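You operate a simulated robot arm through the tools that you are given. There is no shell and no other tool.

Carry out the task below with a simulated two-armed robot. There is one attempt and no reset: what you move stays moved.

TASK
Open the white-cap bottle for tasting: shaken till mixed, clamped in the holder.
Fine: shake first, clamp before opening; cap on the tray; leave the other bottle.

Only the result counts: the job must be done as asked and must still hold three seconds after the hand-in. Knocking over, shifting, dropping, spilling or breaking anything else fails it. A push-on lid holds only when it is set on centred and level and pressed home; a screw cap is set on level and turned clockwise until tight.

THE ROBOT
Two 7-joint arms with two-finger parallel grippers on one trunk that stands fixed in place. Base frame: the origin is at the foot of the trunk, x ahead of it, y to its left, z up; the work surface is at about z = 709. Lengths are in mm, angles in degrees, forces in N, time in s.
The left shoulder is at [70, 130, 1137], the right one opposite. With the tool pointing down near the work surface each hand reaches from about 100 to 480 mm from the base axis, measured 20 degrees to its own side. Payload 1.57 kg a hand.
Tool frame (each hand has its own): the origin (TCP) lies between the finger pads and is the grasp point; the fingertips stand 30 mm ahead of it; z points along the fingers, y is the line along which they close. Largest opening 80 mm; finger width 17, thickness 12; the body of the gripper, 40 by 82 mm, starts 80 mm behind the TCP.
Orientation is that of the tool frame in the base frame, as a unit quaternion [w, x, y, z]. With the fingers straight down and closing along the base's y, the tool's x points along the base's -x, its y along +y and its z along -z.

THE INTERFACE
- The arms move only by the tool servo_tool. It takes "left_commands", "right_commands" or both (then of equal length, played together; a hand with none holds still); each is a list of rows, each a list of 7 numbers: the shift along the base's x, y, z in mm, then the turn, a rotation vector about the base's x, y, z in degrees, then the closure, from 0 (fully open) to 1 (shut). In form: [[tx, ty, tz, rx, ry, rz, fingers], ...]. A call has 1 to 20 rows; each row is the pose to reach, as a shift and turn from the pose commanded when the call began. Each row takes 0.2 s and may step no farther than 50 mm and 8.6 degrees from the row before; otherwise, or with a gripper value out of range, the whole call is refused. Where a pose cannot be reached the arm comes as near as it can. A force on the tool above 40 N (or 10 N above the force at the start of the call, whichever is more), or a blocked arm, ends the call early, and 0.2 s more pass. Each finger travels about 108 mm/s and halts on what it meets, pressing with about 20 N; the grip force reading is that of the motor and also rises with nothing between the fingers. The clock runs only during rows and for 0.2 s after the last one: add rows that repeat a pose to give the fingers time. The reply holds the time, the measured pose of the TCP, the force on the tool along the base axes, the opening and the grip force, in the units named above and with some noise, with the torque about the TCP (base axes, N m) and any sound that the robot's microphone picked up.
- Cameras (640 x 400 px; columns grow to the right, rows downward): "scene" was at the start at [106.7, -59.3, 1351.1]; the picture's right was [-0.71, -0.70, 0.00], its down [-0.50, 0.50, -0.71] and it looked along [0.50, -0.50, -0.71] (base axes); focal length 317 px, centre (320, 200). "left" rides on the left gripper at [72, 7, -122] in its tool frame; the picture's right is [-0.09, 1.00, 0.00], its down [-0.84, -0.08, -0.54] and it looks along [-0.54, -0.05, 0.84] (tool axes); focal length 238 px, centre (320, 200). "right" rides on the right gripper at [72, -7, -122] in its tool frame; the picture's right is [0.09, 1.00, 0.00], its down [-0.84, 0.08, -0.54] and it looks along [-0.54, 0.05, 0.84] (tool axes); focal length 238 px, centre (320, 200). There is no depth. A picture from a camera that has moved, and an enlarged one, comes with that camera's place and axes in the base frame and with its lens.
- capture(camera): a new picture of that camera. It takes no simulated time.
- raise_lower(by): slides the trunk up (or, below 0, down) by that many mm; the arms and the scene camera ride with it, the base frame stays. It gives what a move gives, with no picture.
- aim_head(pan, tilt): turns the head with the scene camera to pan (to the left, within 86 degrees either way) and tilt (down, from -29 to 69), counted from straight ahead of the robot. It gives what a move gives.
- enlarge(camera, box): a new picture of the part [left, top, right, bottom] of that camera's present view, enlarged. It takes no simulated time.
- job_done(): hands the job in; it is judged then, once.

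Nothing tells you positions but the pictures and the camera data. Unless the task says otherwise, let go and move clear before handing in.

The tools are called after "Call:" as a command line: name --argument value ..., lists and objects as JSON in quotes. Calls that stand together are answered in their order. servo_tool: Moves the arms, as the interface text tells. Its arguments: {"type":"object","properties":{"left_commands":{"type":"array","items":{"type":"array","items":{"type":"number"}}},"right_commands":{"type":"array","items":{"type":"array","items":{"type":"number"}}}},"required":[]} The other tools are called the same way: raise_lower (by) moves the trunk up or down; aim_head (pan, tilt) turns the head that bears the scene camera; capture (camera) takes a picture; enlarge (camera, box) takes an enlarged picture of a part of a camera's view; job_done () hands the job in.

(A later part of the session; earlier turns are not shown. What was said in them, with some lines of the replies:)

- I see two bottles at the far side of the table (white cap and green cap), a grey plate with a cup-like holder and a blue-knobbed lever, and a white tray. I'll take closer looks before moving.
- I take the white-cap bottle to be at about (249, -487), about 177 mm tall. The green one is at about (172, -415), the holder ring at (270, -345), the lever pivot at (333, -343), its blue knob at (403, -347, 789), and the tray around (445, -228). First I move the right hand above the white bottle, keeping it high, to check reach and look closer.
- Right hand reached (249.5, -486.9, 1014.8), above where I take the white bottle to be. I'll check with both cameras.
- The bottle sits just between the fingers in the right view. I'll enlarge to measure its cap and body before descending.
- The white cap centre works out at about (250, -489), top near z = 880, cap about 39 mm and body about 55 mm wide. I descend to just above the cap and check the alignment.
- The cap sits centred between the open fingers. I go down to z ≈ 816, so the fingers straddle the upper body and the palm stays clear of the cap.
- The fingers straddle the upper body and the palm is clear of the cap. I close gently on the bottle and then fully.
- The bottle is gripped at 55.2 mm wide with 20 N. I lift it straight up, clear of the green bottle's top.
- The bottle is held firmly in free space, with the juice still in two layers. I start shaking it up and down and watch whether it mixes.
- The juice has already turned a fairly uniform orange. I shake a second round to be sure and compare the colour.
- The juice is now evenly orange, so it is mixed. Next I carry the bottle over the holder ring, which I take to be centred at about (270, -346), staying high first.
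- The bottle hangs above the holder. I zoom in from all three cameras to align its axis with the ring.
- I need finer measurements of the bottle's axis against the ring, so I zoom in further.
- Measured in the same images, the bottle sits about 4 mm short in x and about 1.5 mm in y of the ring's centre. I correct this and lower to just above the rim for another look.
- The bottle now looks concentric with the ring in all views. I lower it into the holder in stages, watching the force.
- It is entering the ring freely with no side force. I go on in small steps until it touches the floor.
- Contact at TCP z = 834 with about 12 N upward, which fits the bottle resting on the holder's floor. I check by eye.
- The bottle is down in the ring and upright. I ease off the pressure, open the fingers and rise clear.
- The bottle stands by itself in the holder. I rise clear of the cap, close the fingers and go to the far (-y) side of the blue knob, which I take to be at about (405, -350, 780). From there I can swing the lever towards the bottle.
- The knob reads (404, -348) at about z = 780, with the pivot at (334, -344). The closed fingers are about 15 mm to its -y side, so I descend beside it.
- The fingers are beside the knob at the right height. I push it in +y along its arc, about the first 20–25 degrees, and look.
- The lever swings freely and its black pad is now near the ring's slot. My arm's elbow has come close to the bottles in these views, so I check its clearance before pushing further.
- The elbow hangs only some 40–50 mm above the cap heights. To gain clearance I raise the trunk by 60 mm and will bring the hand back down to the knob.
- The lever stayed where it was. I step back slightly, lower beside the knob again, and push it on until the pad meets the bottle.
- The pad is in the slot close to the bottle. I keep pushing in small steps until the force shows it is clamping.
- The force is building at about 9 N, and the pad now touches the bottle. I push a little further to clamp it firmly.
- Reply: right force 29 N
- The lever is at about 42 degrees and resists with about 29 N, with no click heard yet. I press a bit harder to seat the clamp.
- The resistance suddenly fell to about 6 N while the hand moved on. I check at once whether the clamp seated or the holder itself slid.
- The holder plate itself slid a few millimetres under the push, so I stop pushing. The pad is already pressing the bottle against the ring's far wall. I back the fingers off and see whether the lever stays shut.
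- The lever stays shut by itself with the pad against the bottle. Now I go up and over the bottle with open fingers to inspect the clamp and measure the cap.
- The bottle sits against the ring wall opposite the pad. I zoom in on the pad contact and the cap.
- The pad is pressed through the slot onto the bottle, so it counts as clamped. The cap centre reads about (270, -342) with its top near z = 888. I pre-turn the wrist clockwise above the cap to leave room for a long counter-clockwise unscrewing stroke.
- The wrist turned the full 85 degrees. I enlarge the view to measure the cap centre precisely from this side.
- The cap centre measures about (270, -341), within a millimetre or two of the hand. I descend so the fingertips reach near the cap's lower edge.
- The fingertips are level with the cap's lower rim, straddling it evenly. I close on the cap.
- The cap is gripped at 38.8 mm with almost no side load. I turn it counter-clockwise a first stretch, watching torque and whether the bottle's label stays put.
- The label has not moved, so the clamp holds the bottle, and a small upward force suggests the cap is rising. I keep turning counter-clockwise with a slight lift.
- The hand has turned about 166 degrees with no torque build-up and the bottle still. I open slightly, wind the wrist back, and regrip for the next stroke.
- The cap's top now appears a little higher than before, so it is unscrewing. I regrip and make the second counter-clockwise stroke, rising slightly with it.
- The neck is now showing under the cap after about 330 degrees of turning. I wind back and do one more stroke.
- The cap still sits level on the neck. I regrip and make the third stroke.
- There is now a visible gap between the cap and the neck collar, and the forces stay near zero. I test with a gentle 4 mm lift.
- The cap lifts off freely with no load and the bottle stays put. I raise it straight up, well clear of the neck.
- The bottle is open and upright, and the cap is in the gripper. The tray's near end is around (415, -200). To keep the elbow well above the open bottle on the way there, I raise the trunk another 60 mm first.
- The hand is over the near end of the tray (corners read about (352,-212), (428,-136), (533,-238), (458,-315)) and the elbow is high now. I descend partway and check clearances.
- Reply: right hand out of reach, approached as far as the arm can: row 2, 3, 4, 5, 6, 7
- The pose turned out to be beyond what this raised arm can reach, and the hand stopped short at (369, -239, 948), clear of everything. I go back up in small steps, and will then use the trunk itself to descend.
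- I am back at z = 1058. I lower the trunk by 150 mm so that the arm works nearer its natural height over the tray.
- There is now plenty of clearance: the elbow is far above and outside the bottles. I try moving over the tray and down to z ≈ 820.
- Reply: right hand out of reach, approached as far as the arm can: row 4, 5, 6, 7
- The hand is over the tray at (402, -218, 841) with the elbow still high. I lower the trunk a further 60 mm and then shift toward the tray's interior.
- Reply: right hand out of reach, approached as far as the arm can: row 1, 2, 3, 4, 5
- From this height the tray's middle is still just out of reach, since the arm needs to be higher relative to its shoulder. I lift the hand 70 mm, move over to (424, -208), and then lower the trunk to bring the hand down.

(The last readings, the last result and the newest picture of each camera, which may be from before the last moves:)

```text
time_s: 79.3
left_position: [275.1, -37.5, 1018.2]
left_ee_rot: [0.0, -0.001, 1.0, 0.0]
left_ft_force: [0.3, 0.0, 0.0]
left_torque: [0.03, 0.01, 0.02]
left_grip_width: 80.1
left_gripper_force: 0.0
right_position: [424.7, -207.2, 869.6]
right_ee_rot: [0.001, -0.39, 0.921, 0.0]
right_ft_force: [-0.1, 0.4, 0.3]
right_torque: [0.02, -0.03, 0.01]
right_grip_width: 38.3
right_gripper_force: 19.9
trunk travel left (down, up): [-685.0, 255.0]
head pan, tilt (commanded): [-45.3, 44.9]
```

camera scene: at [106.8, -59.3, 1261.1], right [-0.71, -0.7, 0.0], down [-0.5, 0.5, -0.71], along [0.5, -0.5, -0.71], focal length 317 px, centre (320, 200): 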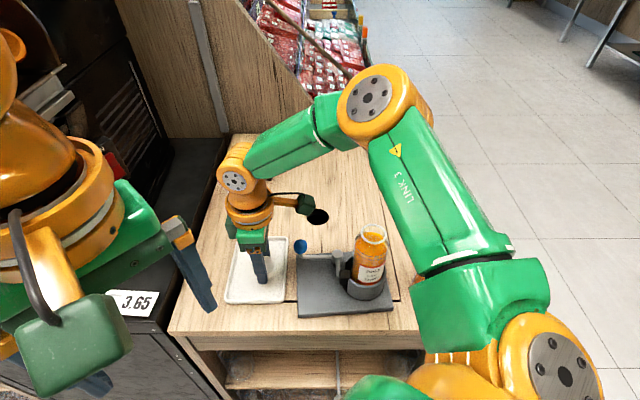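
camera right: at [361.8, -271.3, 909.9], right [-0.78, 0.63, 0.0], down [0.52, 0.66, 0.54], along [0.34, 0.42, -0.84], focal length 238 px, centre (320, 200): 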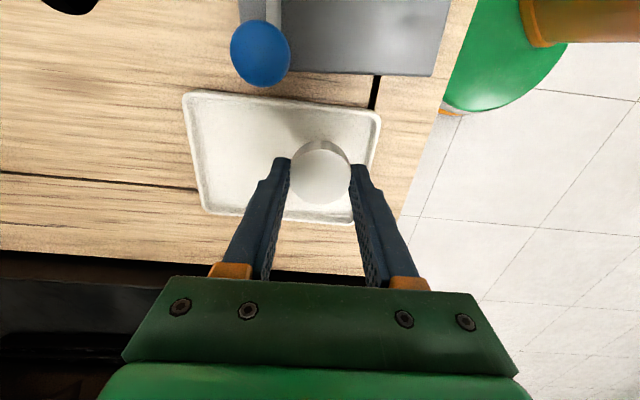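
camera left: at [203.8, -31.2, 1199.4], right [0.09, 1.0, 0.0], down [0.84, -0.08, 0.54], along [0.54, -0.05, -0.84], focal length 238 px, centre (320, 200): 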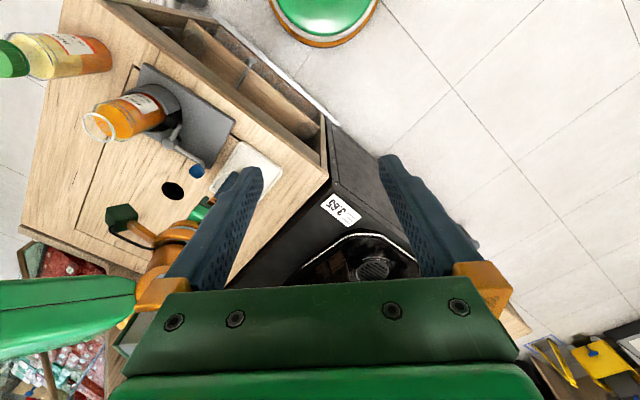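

Reached (424.7, -207.2, 869.6). Now I lower the trunk by 100 mm, which carries the cap down over the tray.

Call:
raise_lower --by -100

Call:
capture --camera "right"

Call:
capture --camera "scene"

Call:
capture --camera "left"

```text
time_s: 80.7
left_position: [275.1, -37.6, 916.0]
left_ee_rot: [0.0, -0.001, 1.0, 0.0]
left_ft_force: [0.5, 0.0, 0.1]
left_torque: [0.0, 0.03, -0.05]
left_grip_width: 79.7
left_gripper_force: 0.1
right_position: [424.8, -208.0, 769.9]
right_ee_rot: [0.001, -0.391, 0.921, 0.0]
right_ft_force: [0.2, 0.0, -0.5]
right_torque: [0.0, 0.02, -0.03]
right_grip_width: 38.6
right_gripper_force: 20.3
trunk travel left (down, up): [-585.0, 355.0]
head pan, tilt (commanded): [-45.3, 44.9]
```

```text
taken
camera right: at [381.1, -262.8, 890.5], right [-0.78, 0.63, 0.0], down [0.53, 0.66, 0.54], along [0.34, 0.42, -0.84], focal length 238 px, centre (320, 200)
```

right: 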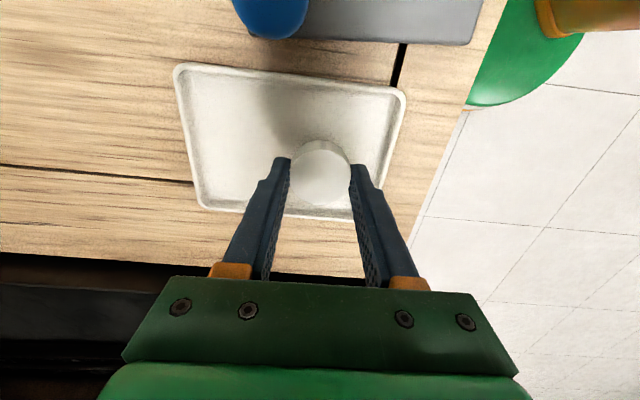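

```text
taken
camera scene: at [106.6, -59.2, 1161.1], right [-0.71, -0.7, 0.0], down [-0.5, 0.5, -0.71], along [0.5, -0.5, -0.71], focal length 317 px, centre (320, 200)
```

scene: 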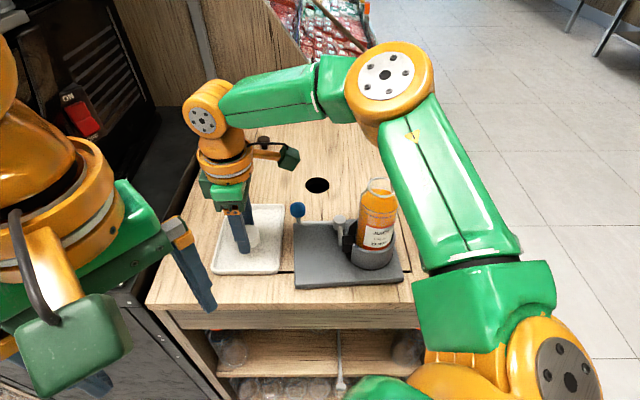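

```text
taken
camera left: at [203.7, -31.2, 1039.4], right [0.09, 1.0, 0.0], down [0.84, -0.08, 0.54], along [0.54, -0.05, -0.84], focal length 238 px, centre (320, 200)
```

left: 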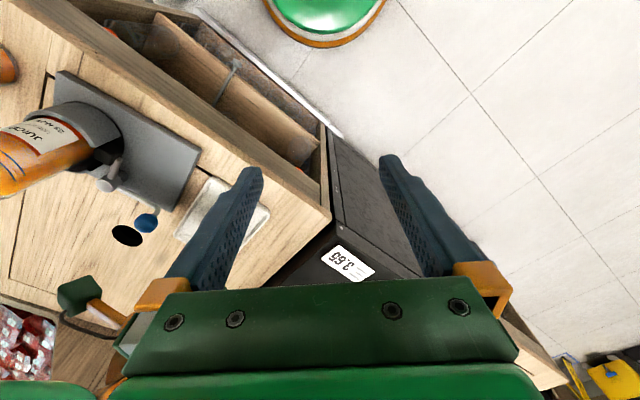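

The cap is over the tray's inside, with the fingers about 25 mm above the floor and the elbow well clear of the open bottle. I lower slowly toward contact.

Call:
servo_tool --right_commands '[[0, 0, -5, 0, 0, 0, 1], [0, 0, -10, 0, 0, 0, 1], [0, 0, -15, 0, 0, 0, 1], [0, 0, -18, 0, 0, 0, 1], [0, 0, -18, 0, 0, 0, 1]]'

Call:
enlarge --camera "scene" --box '[190, 160, 310, 280]'

Call:
capture --camera "right"

```text
time_s: 81.9
left_position: [274.9, -37.3, 917.6]
left_ee_rot: [0.0, -0.001, 1.0, 0.001]
left_ft_force: [1.3, -0.5, -0.1]
left_torque: [-0.05, 0.0, 0.0]
left_grip_width: 79.8
left_gripper_force: 0.2
right_position: [424.4, -208.9, 751.5]
right_ee_rot: [-0.001, -0.39, 0.921, 0.0]
right_ft_force: [-0.1, -0.2, 0.1]
right_torque: [0.01, 0.04, 0.02]
right_grip_width: 38.4
right_gripper_force: 19.9
trunk travel left (down, up): [-585.0, 355.0]
head pan, tilt (commanded): [-45.3, 44.9]
```

```text
3.33 times, centred on (250, 220) of scene
camera zoom: at [106.7, -59.2, 1161.1], right [-0.71, -0.7, 0.0], down [-0.5, 0.5, -0.71], along [0.5, -0.5, -0.71], focal length 1057 px, centre (553, 133)
```

zoom: 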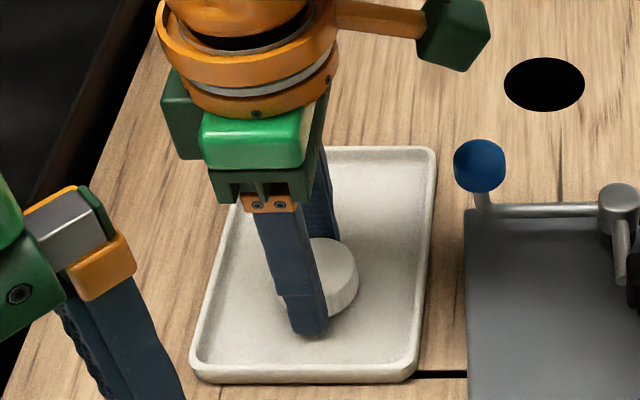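

```text
taken
camera right: at [381.3, -263.1, 872.0], right [-0.78, 0.63, 0.0], down [0.53, 0.66, 0.54], along [0.34, 0.42, -0.84], focal length 238 px, centre (320, 200)
```

right: 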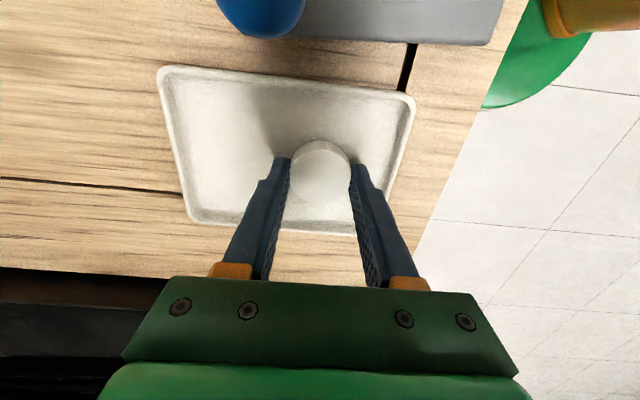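

Close to the floor now. I continue in very small steps and watch for contact.

Call:
servo_tool --right_commands '[[0, 0, -1.5, 0, 0, 0, 1], [0, 0, -3, 0, 0, 0, 1], [0, 0, -4.5, 0, 0, 0, 1]]'

Call:
servo_tool --right_commands '[[0, 0, -1, 0, 0, 0, 1], [0, 0, -2, 0, 0, 0, 1]]'

```text
time_s: 82.7
left_position: [276.3, -37.4, 917.0]
left_ee_rot: [-0.001, -0.002, 1.0, 0.0]
left_ft_force: [0.4, 0.0, -0.9]
left_torque: [0.01, 0.02, -0.01]
left_grip_width: 80.0
left_gripper_force: 0.0
right_position: [425.8, -207.5, 746.3]
right_ee_rot: [0.001, -0.391, 0.92, 0.0]
right_ft_force: [-0.7, 0.2, 0.2]
right_torque: [-0.02, 0.04, -0.03]
right_grip_width: 38.5
right_gripper_force: 19.9
trunk travel left (down, up): [-585.0, 355.0]
head pan, tilt (commanded): [-45.3, 44.9]
```

```text
time_s: 83.3
left_position: [274.8, -38.5, 916.6]
left_ee_rot: [-0.001, -0.001, 1.0, 0.0]
left_ft_force: [0.4, 0.2, 0.2]
left_torque: [0.01, -0.01, 0.03]
left_grip_width: 80.1
left_gripper_force: 0.0
right_position: [425.2, -207.5, 744.3]
right_ee_rot: [0.001, -0.391, 0.921, 0.0]
right_ft_force: [0.8, 0.4, 0.8]
right_torque: [0.0, 0.03, 0.01]
right_grip_width: 38.6
right_gripper_force: 20.0
trunk travel left (down, up): [-585.0, 355.0]
head pan, tilt (commanded): [-45.3, 44.9]
```

No contact yet at z = 744, so I keep stepping down by 1 mm.

Call:
servo_tool --right_commands '[[0, 0, -1, 0, 0, 0, 1], [0, 0, -2, 0, 0, 0, 1]]'

Call:
enlarge --camera "scene" --box '[220, 190, 290, 270]'

```text
time_s: 83.9
left_position: [274.8, -38.0, 917.3]
left_ee_rot: [0.001, 0.0, 1.0, 0.0]
left_ft_force: [0.2, 0.1, 0.3]
left_torque: [-0.02, -0.03, 0.0]
left_grip_width: 80.1
left_gripper_force: 0.0
right_position: [425.7, -206.8, 744.4]
right_ee_rot: [0.002, -0.39, 0.921, -0.001]
right_ft_force: [3.7, -2.7, 13.0]
right_torque: [0.04, -0.16, -0.06]
right_grip_width: 38.4
right_gripper_force: 19.7
trunk travel left (down, up): [-585.0, 355.0]
head pan, tilt (commanded): [-45.3, 44.9]
```

```text
5.00 times, centred on (255, 230) of scene
camera zoom: at [105.2, -58.7, 1161.5], right [-0.71, -0.7, 0.0], down [-0.5, 0.5, -0.71], along [0.5, -0.5, -0.71], focal length 1585 px, centre (645, 50)
```

zoom: 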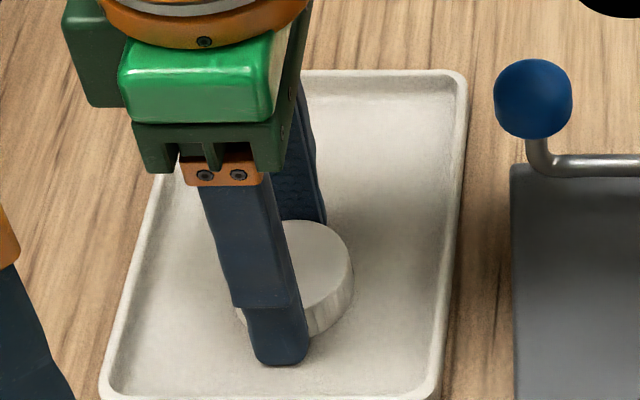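

Contact with 13 N, so the cap is on the tray floor. I ease off 1.5 mm, open slightly to release, and then rise.

Call:
servo_tool --right_commands '[[0, 0, 1, 0, 0, 0, 1], [0, 0, 1.8, 0, 0, 0, 1], [0, 0, 1.8, 0, 0, 0, 0.48], [0, 0, 1.8, 0, 0, 0, 0.42], [0, 0, 1.8, 0, 0, 0, 0.38], [0, 0, 1.8, 0, 0, 0, 0.38]]'

Call:
enlarge --camera "scene" --box '[220, 190, 290, 270]'

Call:
capture --camera "right"

```text
time_s: 85.3
left_position: [276.2, -38.3, 918.2]
left_ee_rot: [0.0, 0.0, 1.0, 0.0]
left_ft_force: [1.1, -0.1, 0.2]
left_torque: [0.03, -0.03, 0.01]
left_grip_width: 80.0
left_gripper_force: 0.1
right_position: [426.1, -207.4, 744.9]
right_ee_rot: [0.0, -0.39, 0.921, 0.0]
right_ft_force: [-0.5, -0.1, 0.3]
right_torque: [0.0, 0.0, -0.01]
right_grip_width: 49.4
right_gripper_force: 0.1
trunk travel left (down, up): [-585.0, 355.0]
head pan, tilt (commanded): [-45.3, 44.9]
```

```text
5.00 times, centred on (255, 230) of scene
camera zoom: at [106.7, -59.2, 1161.1], right [-0.71, -0.7, 0.0], down [-0.5, 0.5, -0.71], along [0.5, -0.5, -0.71], focal length 1585 px, centre (645, 50)
```

zoom: 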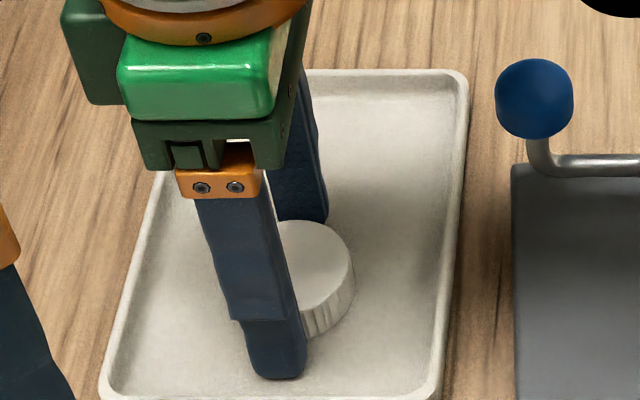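

```text
taken
camera right: at [381.2, -262.9, 865.9], right [-0.78, 0.63, 0.0], down [0.53, 0.66, 0.54], along [0.34, 0.42, -0.84], focal length 238 px, centre (320, 200)
```

right: 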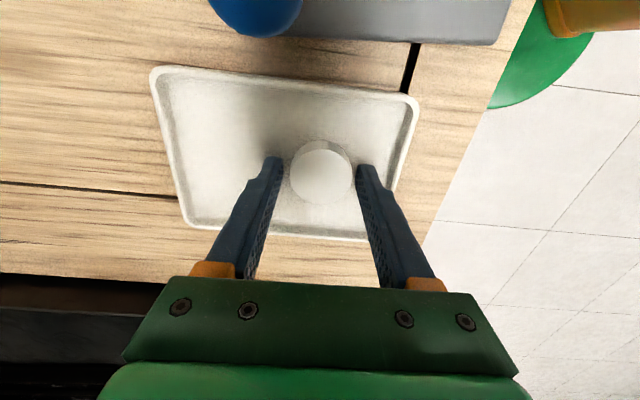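

The cap stands free on the tray and both fingers are off it. I rise straight up.

Call:
servo_tool --right_commands '[[0, 0, 10, 0, 0, 0, 0.38], [0, 0, 25, 0, 0, 0, 0.38], [0, 0, 50, 0, 0, 0, 0.3], [0, 0, 80, 0, 0, 0, 0.2], [0, 0, 110, 0, 0, 0, 0.2], [0, 0, 130, 0, 0, 0, 0.2], [0, 0, 130, 0, 0, 0, 0.2]]'

Call:
capture --camera "scene"

Call:
capture --camera "right"

Call:
enlarge --camera "scene" --box '[200, 160, 420, 300]'

```text
time_s: 86.9
left_position: [276.4, -38.2, 918.4]
left_ee_rot: [0.0, -0.001, 1.0, 0.0]
left_ft_force: [-0.2, -0.1, -0.4]
left_torque: [0.02, 0.01, -0.03]
left_grip_width: 79.9
left_gripper_force: 0.1
right_position: [424.9, -207.1, 873.7]
right_ee_rot: [0.001, -0.391, 0.92, 0.001]
right_ft_force: [-0.2, 0.4, 0.4]
right_torque: [0.01, 0.01, -0.01]
right_grip_width: 63.8
right_gripper_force: 0.2
trunk travel left (down, up): [-585.0, 355.0]
head pan, tilt (commanded): [-45.3, 44.9]
```

```text
taken
camera scene: at [106.7, -59.3, 1161.1], right [-0.71, -0.7, 0.0], down [-0.5, 0.5, -0.71], along [0.5, -0.5, -0.71], focal length 317 px, centre (320, 200)
```

scene: 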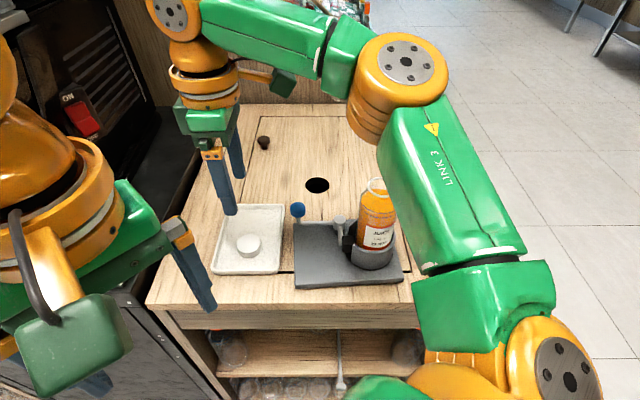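

```text
taken
camera right: at [381.1, -263.5, 995.2], right [-0.78, 0.63, 0.0], down [0.53, 0.65, 0.54], along [0.34, 0.42, -0.84], focal length 238 px, centre (320, 200)
```

right: 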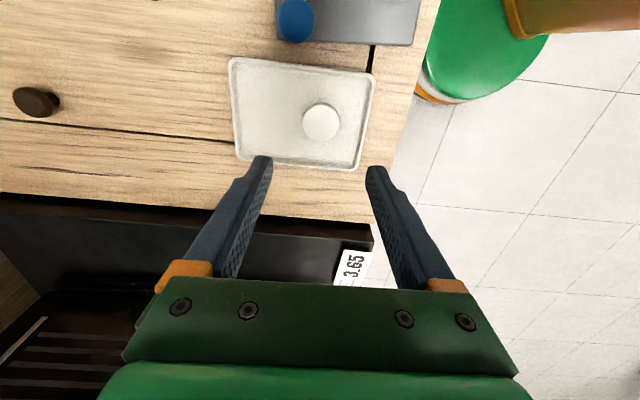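

```text
2.86 times, centred on (310, 230) of scene
camera zoom: at [106.7, -59.3, 1161.1], right [-0.71, -0.7, 0.0], down [-0.5, 0.5, -0.71], along [0.5, -0.5, -0.71], focal length 906 px, centre (349, 114)
```

zoom: 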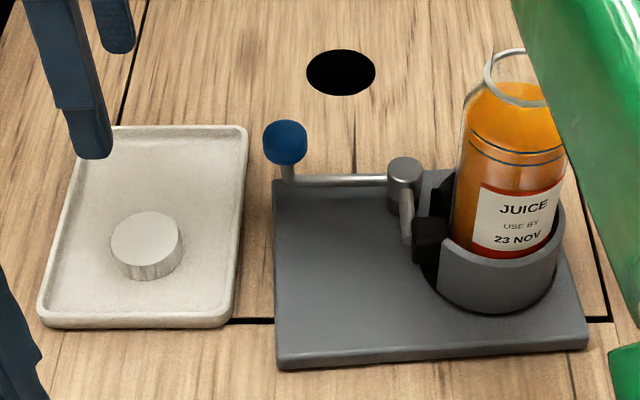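

The cap rests upright on the tray. I raise the trunk to lift both arms well clear and then check the whole scene.

Call:
raise_lower --by 250

Call:
capture --camera "scene"

Call:
capture --camera "left"

Call:
enlarge --camera "scene" --box '[200, 230, 450, 370]'

```text
time_s: 89.5
left_position: [275.7, -38.3, 1168.5]
left_ee_rot: [0.0, -0.001, 1.0, 0.0]
left_ft_force: [-0.5, -0.4, -0.6]
left_torque: [0.0, 0.01, 0.03]
left_grip_width: 79.9
left_gripper_force: 0.0
right_position: [426.3, -208.7, 1124.0]
right_ee_rot: [0.001, -0.39, 0.921, 0.001]
right_ft_force: [0.7, 0.1, 0.1]
right_torque: [0.02, 0.02, 0.0]
right_grip_width: 64.1
right_gripper_force: 0.1
trunk travel left (down, up): [-835.0, 105.0]
head pan, tilt (commanded): [-45.3, 44.9]
```

```text
taken
camera scene: at [106.8, -59.3, 1411.1], right [-0.71, -0.7, 0.0], down [-0.5, 0.5, -0.71], along [0.5, -0.5, -0.71], focal length 317 px, centre (320, 200)
```

scene: 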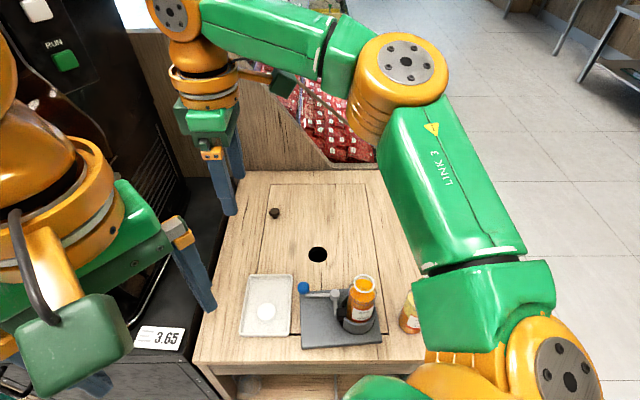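

```text
taken
camera left: at [203.9, -31.2, 1289.4], right [0.09, 1.0, 0.0], down [0.84, -0.08, 0.54], along [0.54, -0.05, -0.84], focal length 238 px, centre (320, 200)
```

left: 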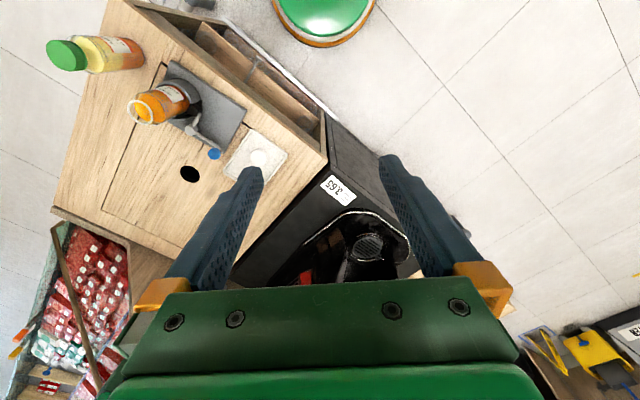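

```text
2.56 times, centred on (325, 300) of scene
camera zoom: at [106.8, -59.3, 1411.1], right [-0.71, -0.7, 0.0], down [-0.5, 0.5, -0.71], along [0.5, -0.5, -0.71], focal length 812 px, centre (307, -56)
```

zoom: 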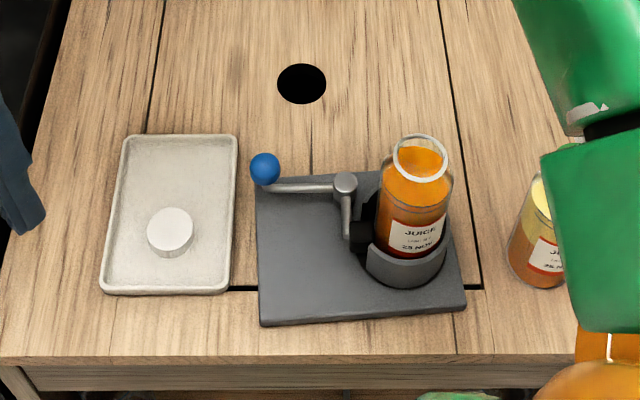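

Cap on the tray, bottle upright, open and clamped, and the green bottle untouched. The holder plate did slide a little when I pressed the lever, so I measure how far before deciding whether that needs correcting.

Call:
enlarge --camera "scene" --box '[290, 270, 400, 360]'

Call:
enlarge --camera "left" --box '[100, 40, 300, 190]'

```text
4.44 times, centred on (345, 315) of scene
camera zoom: at [106.8, -59.3, 1411.1], right [-0.71, -0.7, 0.0], down [-0.5, 0.5, -0.71], along [0.5, -0.5, -0.71], focal length 1409 px, centre (209, -311)
```

zoom: 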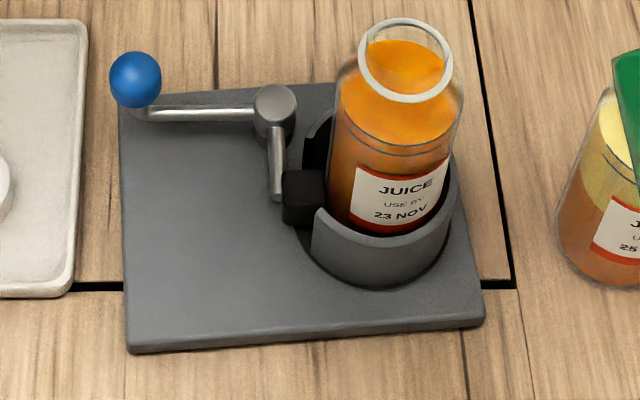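

```text
2.67 times, centred on (200, 115) of left
camera zoom: at [203.9, -31.2, 1289.4], right [0.09, 1.0, 0.0], down [0.84, -0.08, 0.54], along [0.54, -0.05, -0.84], focal length 636 px, centre (640, 427)
```

zoom: 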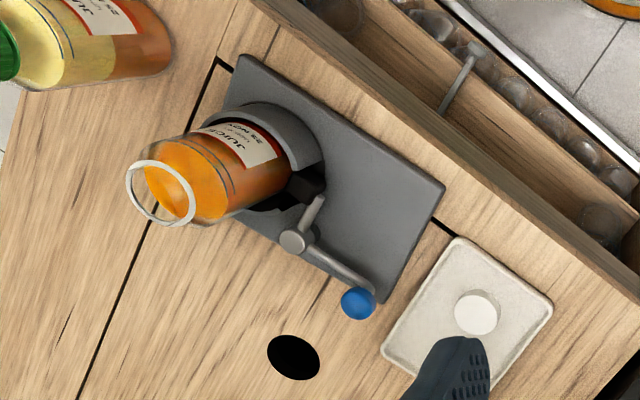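

The holder's centre moved only about 7 mm, with a 4 degree turn. The open bottle stands mixed, upright and clamped in it, the cap lies flat on the tray, the green bottle is where it was, and both hands are clear. I hand in the job.

Call:
job_done

```text
The job is handed in.
```

The white-cap bottle is open and ready for tasting, and I've handed the job in. The holder slid slightly during clamping, which might count as shifting something. The hand-in reply gave no verdict.

- **Shaken:** I shook the bottle up and down until the juice was an even orange.
- **Clamped before opening:** I set it in the holder and swung the lever until its pad pressed the bottle against the ring. The bottle didn't turn while I unscrewed the cap.
- **Opened:** The cap came off after about one and a third turns and now sits flat on the tray. The bottle is still upright, and I saw no spill.
- **Other bottle:** I didn't touch the green-cap bottle, and it looked unmoved.

**Holder moved:** Pushing the lever shut slid the holder plate. By my measurement its centre moved about 7 mm, and it turned about 4 degrees. I left it there, because pushing it back risked jolting the open bottle.

Both hands were clear of everything at the hand-in.
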